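You operate a simulated robot arm through the tools that you are given. There is no shell and no other tool. Be economical: measure what you need, move in short steps, check, and stop when the job is done.

Carry out the task below with a simulated robot arm. There is one attempt and no reset: what you move stays moved.

JOB
Take the teal tall tin from the top of the grey bench and put it on the white disc.

It is judged by the outcome, as a careful person would: the job done as asked, and still so three seconds after it is handed in. It fails if anything else is knocked over, pushed out of place, dropped, spilled or broken.

ROBOT AND FRAMES
A 6-joint arm with a two-finger parallel gripper, fixed in place. Base frame: the origin is at the foot of the arm, x ahead of it, y to its left, z up; the work surface is at about z = 0. Lengths are in m, angles in degrees, forces in N, time in s.
With the tool pointing down near the work surface it reaches from about 0.14 to 0.58 m from the base axis. Its first joint turns from -66.0 to 66.0 degrees. Payload 2.1 kg.
Tool frame: the origin (TCP) lies between the finger pads and is the grasp point; the fingertips stand 0.03 m ahead of it; z points along the fingers, y is the line along which they close. The gripper opens to 0.094 m. The fingers are 0.028 m wide and 0.01 m thick; the gripper's body (0.05 by 0.096 m) begins 0.055 m behind the TCP.
Orientation is told as [roll, pitch, yaw] about the base's x, y, z axes, in that order, counted from this pose: with the fingers straight down and closing along the base's y, the tool's x points along the base's -x, its y along +y and its z along -z.

CONTROLS
- The arm moves only by the tool move_arm. Its argument "series" is a list of rows, each an object of numbers (a shift or turn left out is 0, a gripper value left out holds the last): "wx", "wy", "wz": the turn, a rotation vector about the base's x, y, z in units of 4 degrees (1.0 is 4 degrees); "tx", "ty", "tz": the shift along the base's x, y, z in units of 25 mm (1.0 is 25 mm); "hand": the finger opening in m, from 0 to 0.094. In form: [{"wx": .., "wy": .., "wz": .., "tx": .., "ty": .., "tz": .., "hand": ..}, ...]. A call has 1 to 12 rows; each row shifts and turns the commanded pose from where the row before left it. A call with a number of a shift or a turn outside -1 to 1 is refused whole. Rows are played at 5 a second. More than 0.05 m and 8.6 degrees between two rows, or a gripper value outside its range, and nothing of the call is played. A pose out of reach is approached as far as the arm can. The call stops where the force on the tool passes 40 N (or 10 N more than at its start, if that is more) or the arm is blocked; 0.2 s more then pass. The fingers move at their own pace (about 0.072 m/s each) and stop on an object; they squeeze with about 40 N. The grip force told is the motor's: it shows also when the fingers shut on nothing. Time passes only in rows, and 0.2 s behind the last, so rows that do not move let the fingers close. The reply holds the time, the measured pose of the TCP, the force on the tool along the base axes, the opening and the grip force, in the units named above and with some noise.
- Cameras (640 x 400 px; columns grow to the right, rows downward): "scene" is fixed at [0.037, -0.3595, 0.4807]; the picture's right is [0.91, -0.41, 0.00], its down [-0.24, -0.53, -0.81] and it looks along [0.33, 0.74, -0.58] (base axes); focal length 241 px, centre (320, 200). "wrist" rides on the gripper at [-0.037, 0, -0.058] in the tool frame; the picture's right is [0.00, -1.00, 0.00], its down [0.97, 0.00, -0.24] and it looks along [0.24, 0.00, 0.97] (tool axes); focal length 218 px, centre (320, 200). There is no depth. A picture from a camera that has moved, and an enlarged one, comes with that camera's place and axes in the base frame and with its lens.
- capture(camera): a new picture of that camera. The clock stands still meanwhile.
- zoom(camera, box): a new picture of the part [left, top, right, bottom] of that camera's present view, enlarged. The clock stands still meanwhile.
- hand_in(): hands the job in; it is judged then, once.

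Work in short steps. Places have to be worked out from the pictures, the camera data and where the tool is seen: move nearer, look again, correct. Check each grasp and each placing, and mend what went wrong. You have 90 turns and 42 pictures in all, those below and enlarged ones among them. Open the gripper and draw the arm clear of the work before you hand the job in, unless the task says otherwise; then end with one line.

The tools are called by a JSON object that holds its "fn" and its "kwargs". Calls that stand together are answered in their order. move_arm: Moves the arm, as the interface text tells. Its arguments: {"type":"object","properties":{"series":{"type":"array","items":{"type":"object","properties":{"wx":{"type":"number"},"wy":{"type":"number"},"wz":{"type":"number"},"tx":{"type":"number"},"ty":{"type":"number"},"tz":{"type":"number"},"hand":{"type":"number"}}}}},"required":["series"]} The other tools are called the same way: capture (camera) takes a picture; zoom (camera, box) takes an enlarged picture of a part of a camera's view; hand_in () hands the job in.

At the start:

```text
time_s: 0.0
tcp_pos: [0.3452, 0.125, 0.309]
orientation: [0.0, 0.0, 0.0]
wrist_force: [-0.4, 0.1, 0.0]
opening: 0.094
grasp_force: 0.0
```

scene: 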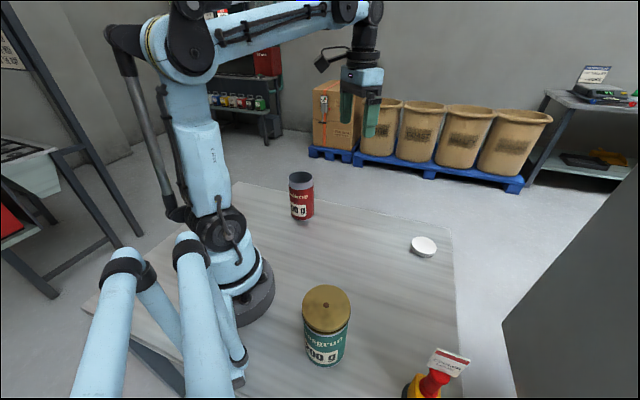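
wrist: 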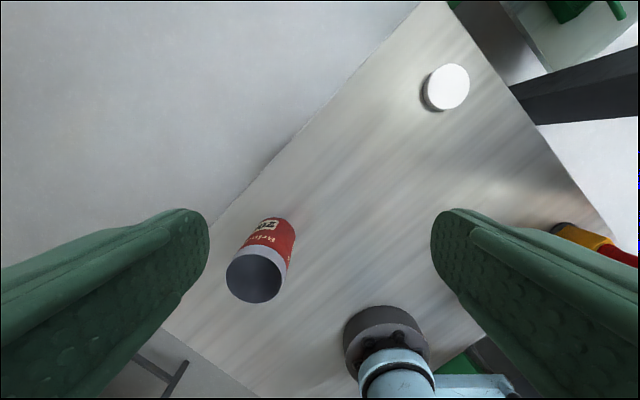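

The teal tin looks to be near (0.12, -0.19) with its top at about z 0.15, and the disc near (0.46, -0.07). I'll swing the arm at height toward the tin and look from the wrist.

{"fn": "move_arm", "kwargs": {"series": [{"ty": -1}, {"ty": -1}, {"ty": -1}, {"ty": -1}, {"ty": -1}, {"ty": -1}, {"ty": -1}, {"ty": -1}, {"ty": -1, "tx": -0.5}, {"ty": -1, "tx": -0.5}, {"tx": -1}, {"tx": -1}]}}

{"fn": "capture", "kwargs": {"camera": "wrist"}}

{"fn": "capture", "kwargs": {"camera": "scene"}}

```text
time_s: 2.6
tcp_pos: [0.2695, -0.1219, 0.3101]
orientation: [-0.1, 0.0, 0.0]
wrist_force: [0.4, 0.2, 0.6]
opening: 0.094
grasp_force: 0.1
```

```text
39 pictures are left
camera wrist: at [0.3067, -0.1237, 0.368], right [0.0, -1.0, 0.0], down [-0.97, 0.0, 0.24], along [-0.24, 0.0, -0.97], focal length 218 px, centre (320, 200)
```

wrist: 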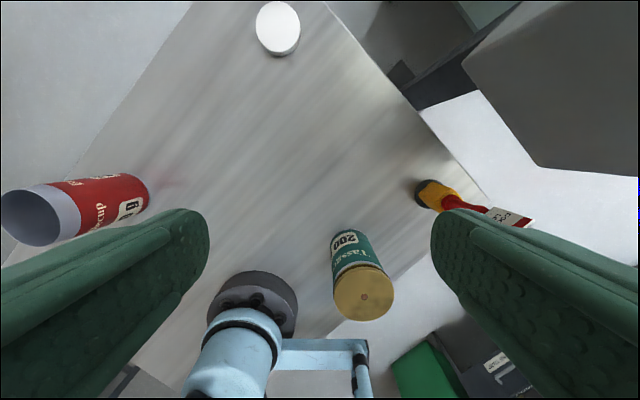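

```text
38 pictures are left
```

scene: 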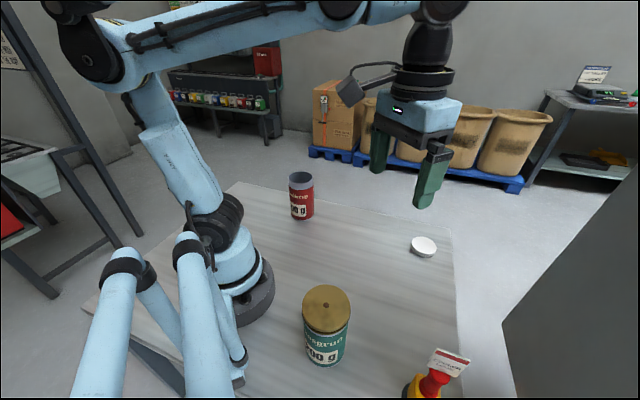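

Triangulating from both views puts the tin's axis near (0.133, -0.176) and its top at about z 0.143. I'll move above it and look again before going down.

{"fn": "move_arm", "kwargs": {"series": [{"tx": -0.5, "ty": -0.7}, {"tx": -0.9, "ty": -0.7}, {"tx": -0.9, "ty": -0.7}, {"tx": -0.9}, {"tx": -0.8}, {"tz": -0.8}, {"tz": -0.8}, {}]}}

{"fn": "capture", "kwargs": {"camera": "wrist"}}

{"fn": "capture", "kwargs": {"camera": "scene"}}

```text
time_s: 4.4
tcp_pos: [0.1725, -0.1772, 0.2697]
orientation: [-0.1, -0.1, 0.0]
wrist_force: [0.0, 0.8, 0.1]
opening: 0.094
grasp_force: 0.1
```

```text
37 pictures are left
camera wrist: at [0.2097, -0.1784, 0.3275], right [0.0, -1.0, 0.0], down [-0.97, 0.0, 0.24], along [-0.24, 0.0, -0.97], focal length 218 px, centre (320, 200)
```

wrist: 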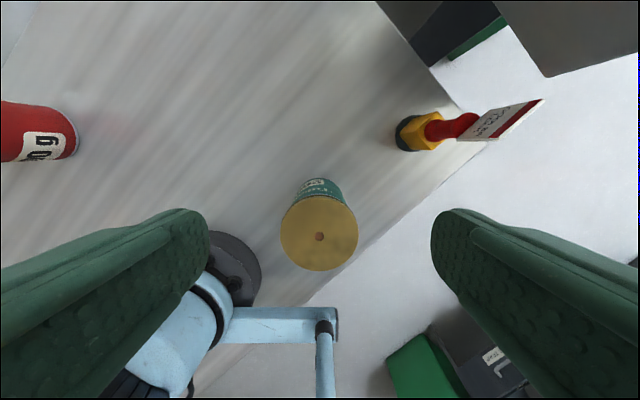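

```text
36 pictures are left
```

scene: 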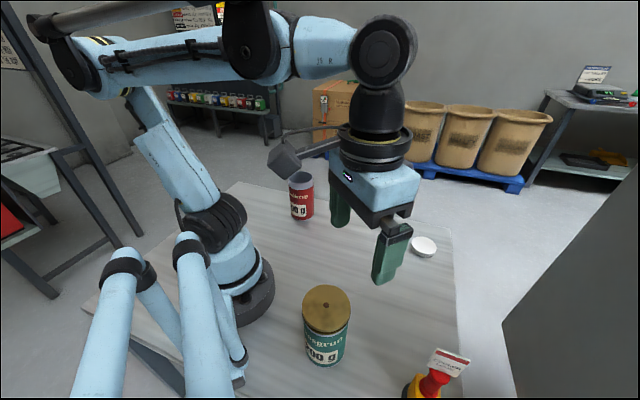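

The tin's centre now reads (0.133, -0.177), already in line in y. I'll shift x by -0.039 and go partway down with the fingertips still above the tin.

{"fn": "move_arm", "kwargs": {"series": [{"tx": -0.8}, {"tx": -0.75}, {"tz": -0.9}, {"tz": -0.9}, {}]}}

{"fn": "capture", "kwargs": {"camera": "wrist"}}

{"fn": "capture", "kwargs": {"camera": "scene"}}

```text
time_s: 5.6
tcp_pos: [0.1331, -0.1775, 0.2248]
orientation: [0.0, 0.0, 0.1]
wrist_force: [0.1, 0.3, -0.1]
opening: 0.094
grasp_force: 0.0
```

```text
35 pictures are left
camera wrist: at [0.1706, -0.1788, 0.2824], right [0.0, -1.0, 0.0], down [-0.97, 0.0, 0.24], along [-0.24, 0.0, -0.97], focal length 218 px, centre (320, 200)
```

wrist: 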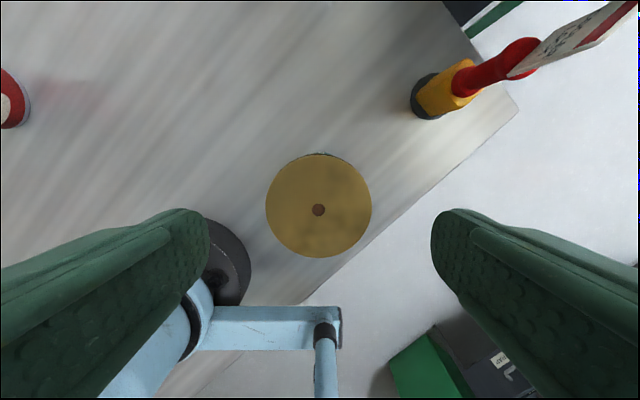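

```text
34 pictures are left
```

scene: 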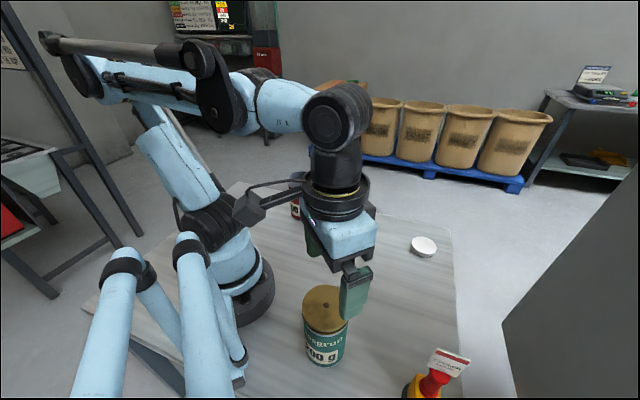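

The gripper is centred over the tin, which measures about 0.071 wide. Next I'll descend to TCP z of about 0.105, in gentle steps.

{"fn": "move_arm", "kwargs": {"series": [{"tz": -0.8}, {"tz": -0.8}, {"tz": -0.8}, {"tz": -0.8}, {"tz": -0.8}, {"tz": -0.8}, {}]}}

{"fn": "capture", "kwargs": {"camera": "scene"}}

```text
time_s: 7.2
tcp_pos: [0.1322, -0.1765, 0.1039]
orientation: [-0.1, 0.0, -0.1]
wrist_force: [0.8, 0.4, 0.5]
opening: 0.0937
grasp_force: 0.1
```

```text
33 pictures are left
```

scene: 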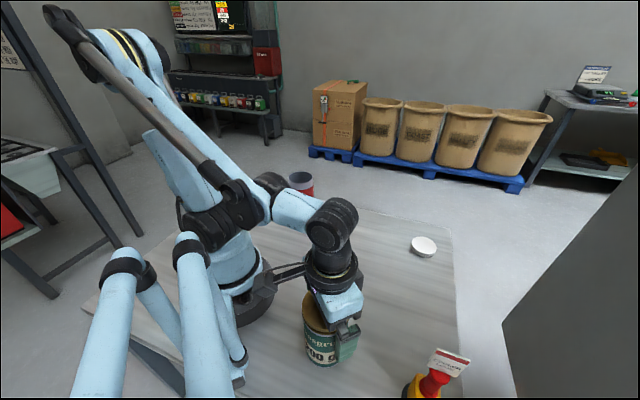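

The fingers straddle the tin with no contact force, so I'll close on it.

{"fn": "move_arm", "kwargs": {"series": [{"hand": 0.05}, {"hand": 0.05}, {"hand": 0.05}, {"hand": 0.05}]}}

```text
time_s: 8.2
tcp_pos: [0.1333, -0.1773, 0.1049]
orientation: [0.0, 0.0, -0.2]
wrist_force: [-0.3, 0.2, -3.7]
opening: 0.0769
grasp_force: 40.4
```

The fingers hold at 0.077 with 40 N of grip. I'll lift 0.12 m and check.

{"fn": "move_arm", "kwargs": {"series": [{"tz": 0.4}, {"tz": 0.8}, {"tz": 0.8}, {"tz": 0.8}, {"tz": 0.8}, {"tz": 0.8}, {"tz": 0.4}, {}]}}

{"fn": "capture", "kwargs": {"camera": "scene"}}

{"fn": "capture", "kwargs": {"camera": "wrist"}}

```text
time_s: 10.0
tcp_pos: [0.1318, -0.1776, 0.2226]
orientation: [-0.1, -0.1, 0.0]
wrist_force: [0.5, -0.2, -2.4]
opening: 0.0764
grasp_force: 40.3
```

```text
32 pictures are left
```

scene: 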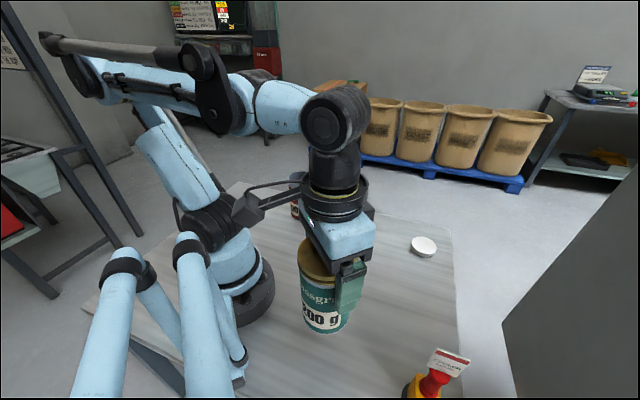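

```text
31 pictures are left
camera wrist: at [0.1693, -0.1783, 0.2811], right [0.0, -1.0, 0.0], down [-0.97, 0.0, 0.24], along [-0.24, 0.0, -0.97], focal length 218 px, centre (320, 200)
```

wrist: 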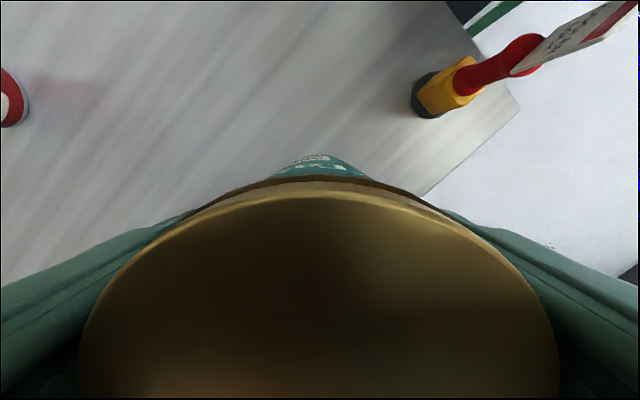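

The tin is lifted cleanly. I'll carry it to just short of the disc, keep it high, and look for an exact disc position.

{"fn": "move_arm", "kwargs": {"series": [{"tx": 0.5, "ty": 0.2, "tz": 0.4}, {"tx": 0.9, "ty": 0.4, "tz": 0.4}, {"tx": 1, "ty": 0.45}, {"tx": 1, "ty": 0.45}, {"tx": 1, "ty": 0.45}, {"tx": 1, "ty": 0.45}, {"tx": 1, "ty": 0.45}, {"tx": 1, "ty": 0.45}, {"tx": 1, "ty": 0.45}, {"tx": 0.9, "ty": 0.4}, {"tx": 0.5, "ty": 0.2}, {}]}}

{"fn": "capture", "kwargs": {"camera": "wrist"}}

{"fn": "zoom", "kwargs": {"camera": "scene", "box": [320, 150, 480, 250]}}

{"fn": "zoom", "kwargs": {"camera": "scene", "box": [376, 210, 472, 270]}}

```text
time_s: 12.6
tcp_pos: [0.376, -0.0683, 0.2446]
orientation: [0.1, -0.1, 0.0]
wrist_force: [0.2, 0.3, -3.5]
opening: 0.0768
grasp_force: 39.7
```

```text
30 pictures are left
camera wrist: at [0.4131, -0.0699, 0.3023], right [0.0, -1.0, 0.0], down [-0.97, 0.0, 0.24], along [-0.24, 0.0, -0.97], focal length 218 px, centre (320, 200)
```

wrist: 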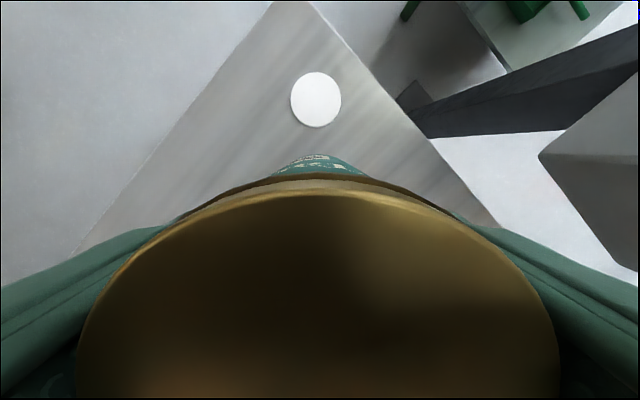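

```text
4.00 times, centred on (400, 200) of scene
camera zoom: at [0.037, -0.3595, 0.4807], right [0.91, -0.41, 0.0], down [-0.24, -0.53, -0.81], along [0.33, 0.74, -0.58], focal length 965 px, centre (0, 200)
```

zoom: 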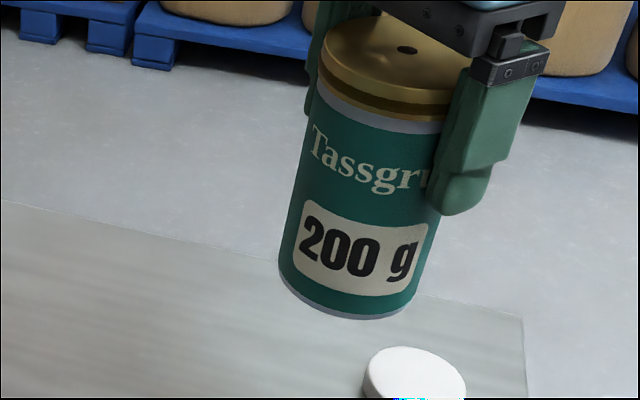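

```text
6.67 times, centred on (424, 240) of scene
camera zoom: at [0.037, -0.3595, 0.4807], right [0.91, -0.41, 0.0], down [-0.24, -0.53, -0.81], along [0.33, 0.74, -0.58], focal length 1608 px, centre (-373, -67)
```

zoom: 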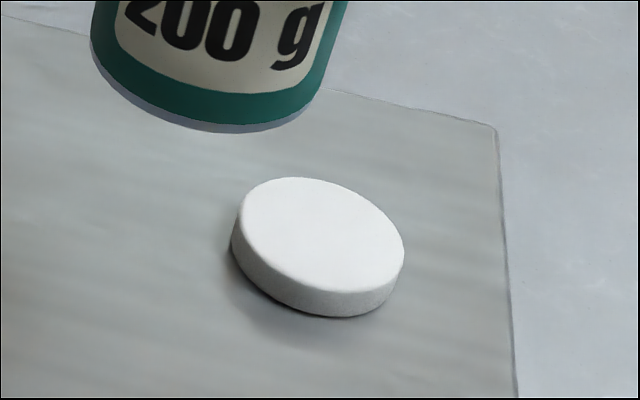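

The disc is centred at about (0.469, -0.065), its top at about z 0.014, so release should be near TCP z 0.12. I'll move over it and descend partway.

{"fn": "move_arm", "kwargs": {"series": [{"tx": 0.6, "ty": 0.13}, {"tx": 0.9}, {"tx": 0.9}, {"tx": 0.9}, {"tx": 0.42}, {"tz": -0.6}, {"tz": -0.9}, {"tz": -0.9}, {"tz": -0.9}, {"tz": -0.4}, {}]}}

{"fn": "zoom", "kwargs": {"camera": "scene", "box": [360, 170, 488, 250]}}

```text
time_s: 15.0
tcp_pos: [0.4707, -0.064, 0.1515]
orientation: [0.0, 0.0, 0.1]
wrist_force: [-1.1, 0.0, -3.0]
opening: 0.0766
grasp_force: 39.4
```

```text
5.00 times, centred on (424, 210) of scene
camera zoom: at [0.037, -0.3595, 0.4807], right [0.91, -0.41, 0.0], down [-0.24, -0.53, -0.81], along [0.33, 0.74, -0.58], focal length 1206 px, centre (-200, 150)
```

zoom: 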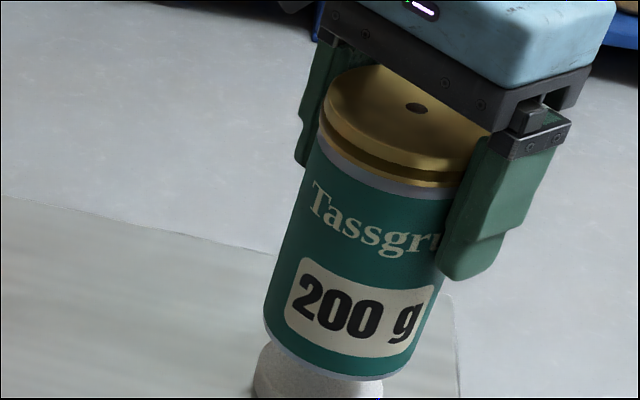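

It's aligned within a couple of millimetres. I'll trim that out and go down to about 8 mm above the disc to check.

{"fn": "move_arm", "kwargs": {"series": [{"tz": -0.4, "tx": -0.05, "ty": -0.04}, {"tz": -0.4}, {"tz": -0.1}, {}]}}

{"fn": "zoom", "kwargs": {"camera": "scene", "box": [376, 210, 472, 270]}}

```text
time_s: 16.0
tcp_pos: [0.47, -0.0654, 0.1295]
orientation: [0.0, 0.1, 0.0]
wrist_force: [0.4, 0.1, -3.2]
opening: 0.0762
grasp_force: 40.0
```

```text
6.67 times, centred on (424, 240) of scene
camera zoom: at [0.037, -0.3595, 0.4807], right [0.91, -0.41, 0.0], down [-0.24, -0.53, -0.81], along [0.33, 0.74, -0.58], focal length 1608 px, centre (-373, -67)
```

zoom: 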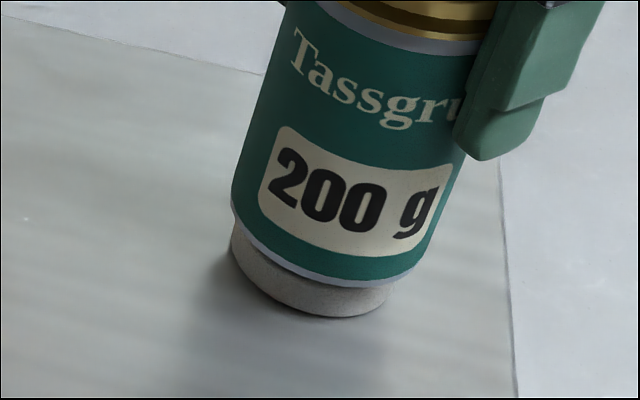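

The tin sits over the disc with a small gap. I'll lower it in very small steps until the force shows contact.

{"fn": "move_arm", "kwargs": {"series": [{"tz": -0.1}, {"tz": -0.1}, {"tz": -0.08}, {}]}}

{"fn": "zoom", "kwargs": {"camera": "scene", "box": [376, 210, 472, 270]}}

```text
time_s: 17.0
tcp_pos: [0.4675, -0.0667, 0.1228]
orientation: [0.0, 0.0, 0.0]
wrist_force: [-0.4, 0.2, -3.3]
opening: 0.0763
grasp_force: 40.0
```

```text
6.67 times, centred on (424, 240) of scene
camera zoom: at [0.037, -0.3595, 0.4807], right [0.91, -0.41, 0.0], down [-0.24, -0.53, -0.81], along [0.33, 0.74, -0.58], focal length 1608 px, centre (-373, -67)
```

zoom: 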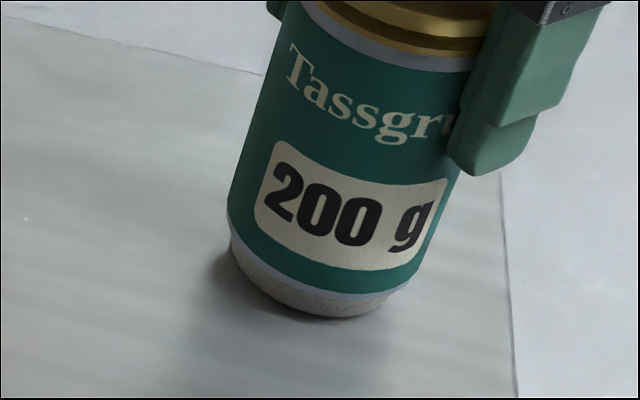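

It's still a few millimetres above the disc and about 2 mm too near the camera. I'll nudge it in +x and +y, then lower on.

{"fn": "move_arm", "kwargs": {"series": [{"tx": 0.06, "ty": 0.07}, {"tz": -0.06}, {"tz": -0.06}, {}]}}

{"fn": "zoom", "kwargs": {"camera": "scene", "box": [376, 210, 472, 270]}}

```text
time_s: 18.1
tcp_pos: [0.4691, -0.0638, 0.1216]
orientation: [0.0, 0.0, 0.0]
wrist_force: [0.3, 0.1, 12.2]
opening: 0.0763
grasp_force: 39.6
stopped in row 4: the force on the tool passed its limit (the readings are from after the stop); the commanded pose is now the measured one
```

```text
6.67 times, centred on (424, 240) of scene
camera zoom: at [0.0369, -0.3595, 0.4807], right [0.91, -0.41, 0.0], down [-0.24, -0.53, -0.81], along [0.33, 0.74, -0.58], focal length 1608 px, centre (-373, -67)
```

zoom: 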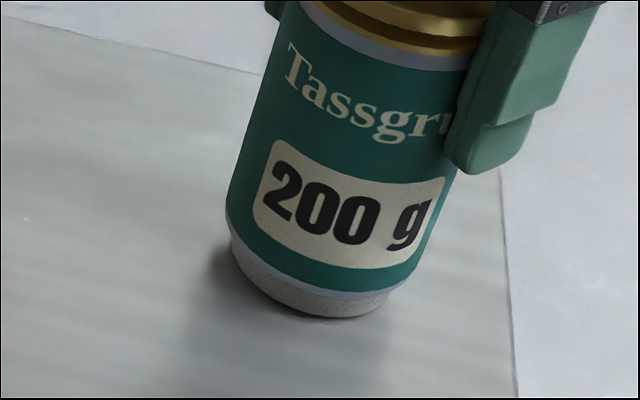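

The force shows the tin resting on the disc, upright and centred. I'll open the fingers slowly.

{"fn": "move_arm", "kwargs": {"series": [{"hand": 0.08}, {"hand": 0.084}, {"hand": 0.088}, {"hand": 0.094}, {"hand": 0.094}]}}

{"fn": "zoom", "kwargs": {"camera": "scene", "box": [360, 170, 520, 270]}}

```text
time_s: 19.3
tcp_pos: [0.4697, -0.0651, 0.1207]
orientation: [0.0, 0.0, 0.0]
wrist_force: [0.1, -0.5, -0.2]
opening: 0.094
grasp_force: 0.1
```

```text
4.00 times, centred on (440, 220) of scene
camera zoom: at [0.037, -0.3595, 0.4807], right [0.91, -0.41, 0.0], down [-0.24, -0.53, -0.81], along [0.33, 0.74, -0.58], focal length 965 px, centre (-160, 120)
```

zoom: 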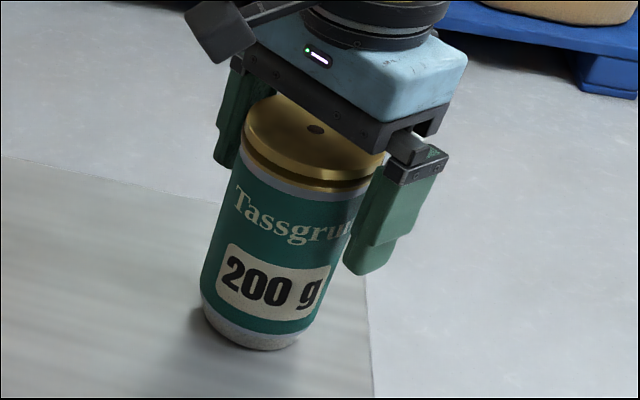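

The tin is released and standing. I'll go straight up, then back off.

{"fn": "move_arm", "kwargs": {"series": [{"tz": 0.4}, {"tz": 0.8}, {"tz": 0.8}, {"tz": 0.8}, {"tz": 0.8}, {"tz": 0.8}, {"tz": 0.8}, {"tz": 0.8, "tx": -0.5}, {"tx": -1}, {"tx": -1}, {"tx": -1}, {}]}}

{"fn": "capture", "kwargs": {"camera": "scene"}}

{"fn": "zoom", "kwargs": {"camera": "scene", "box": [360, 170, 520, 270]}}

```text
time_s: 21.9
tcp_pos: [0.3842, -0.0649, 0.2696]
orientation: [0.0, 0.0, 0.0]
wrist_force: [0.5, 0.9, -0.4]
opening: 0.094
grasp_force: 0.1
```

```text
22 pictures are left
```

scene: 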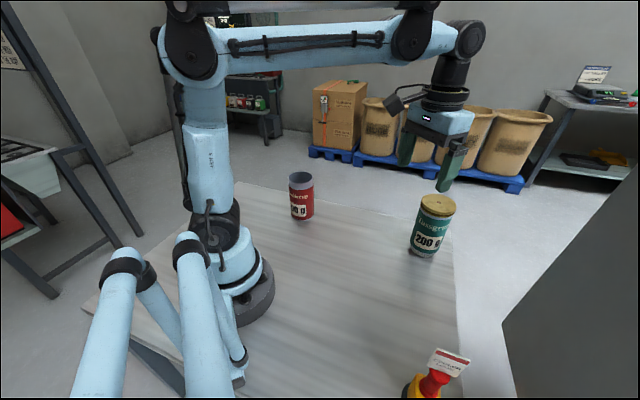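

```text
4.00 times, centred on (440, 220) of scene
camera zoom: at [0.037, -0.3595, 0.4807], right [0.91, -0.41, 0.0], down [-0.24, -0.53, -0.81], along [0.33, 0.74, -0.58], focal length 965 px, centre (-160, 120)
```

zoom: 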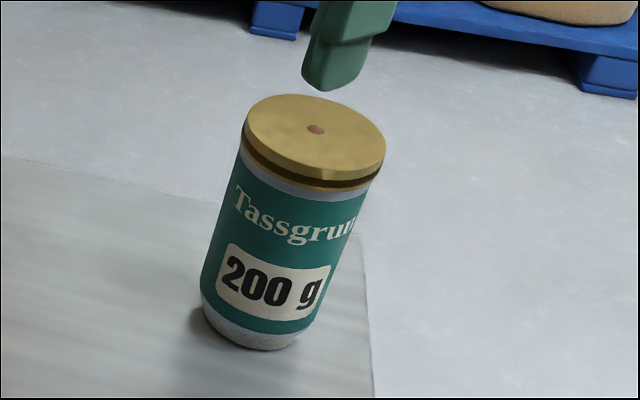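

The tin stands steady on the disc, nothing else has moved, and the arm is clear, so I'm handing in.

{"fn": "hand_in", "kwargs": {}}

```text
The job is handed in.
```

The teal tin is standing upright on the white disc; the gripper is open, the arm is clear, and nothing else was disturbed.
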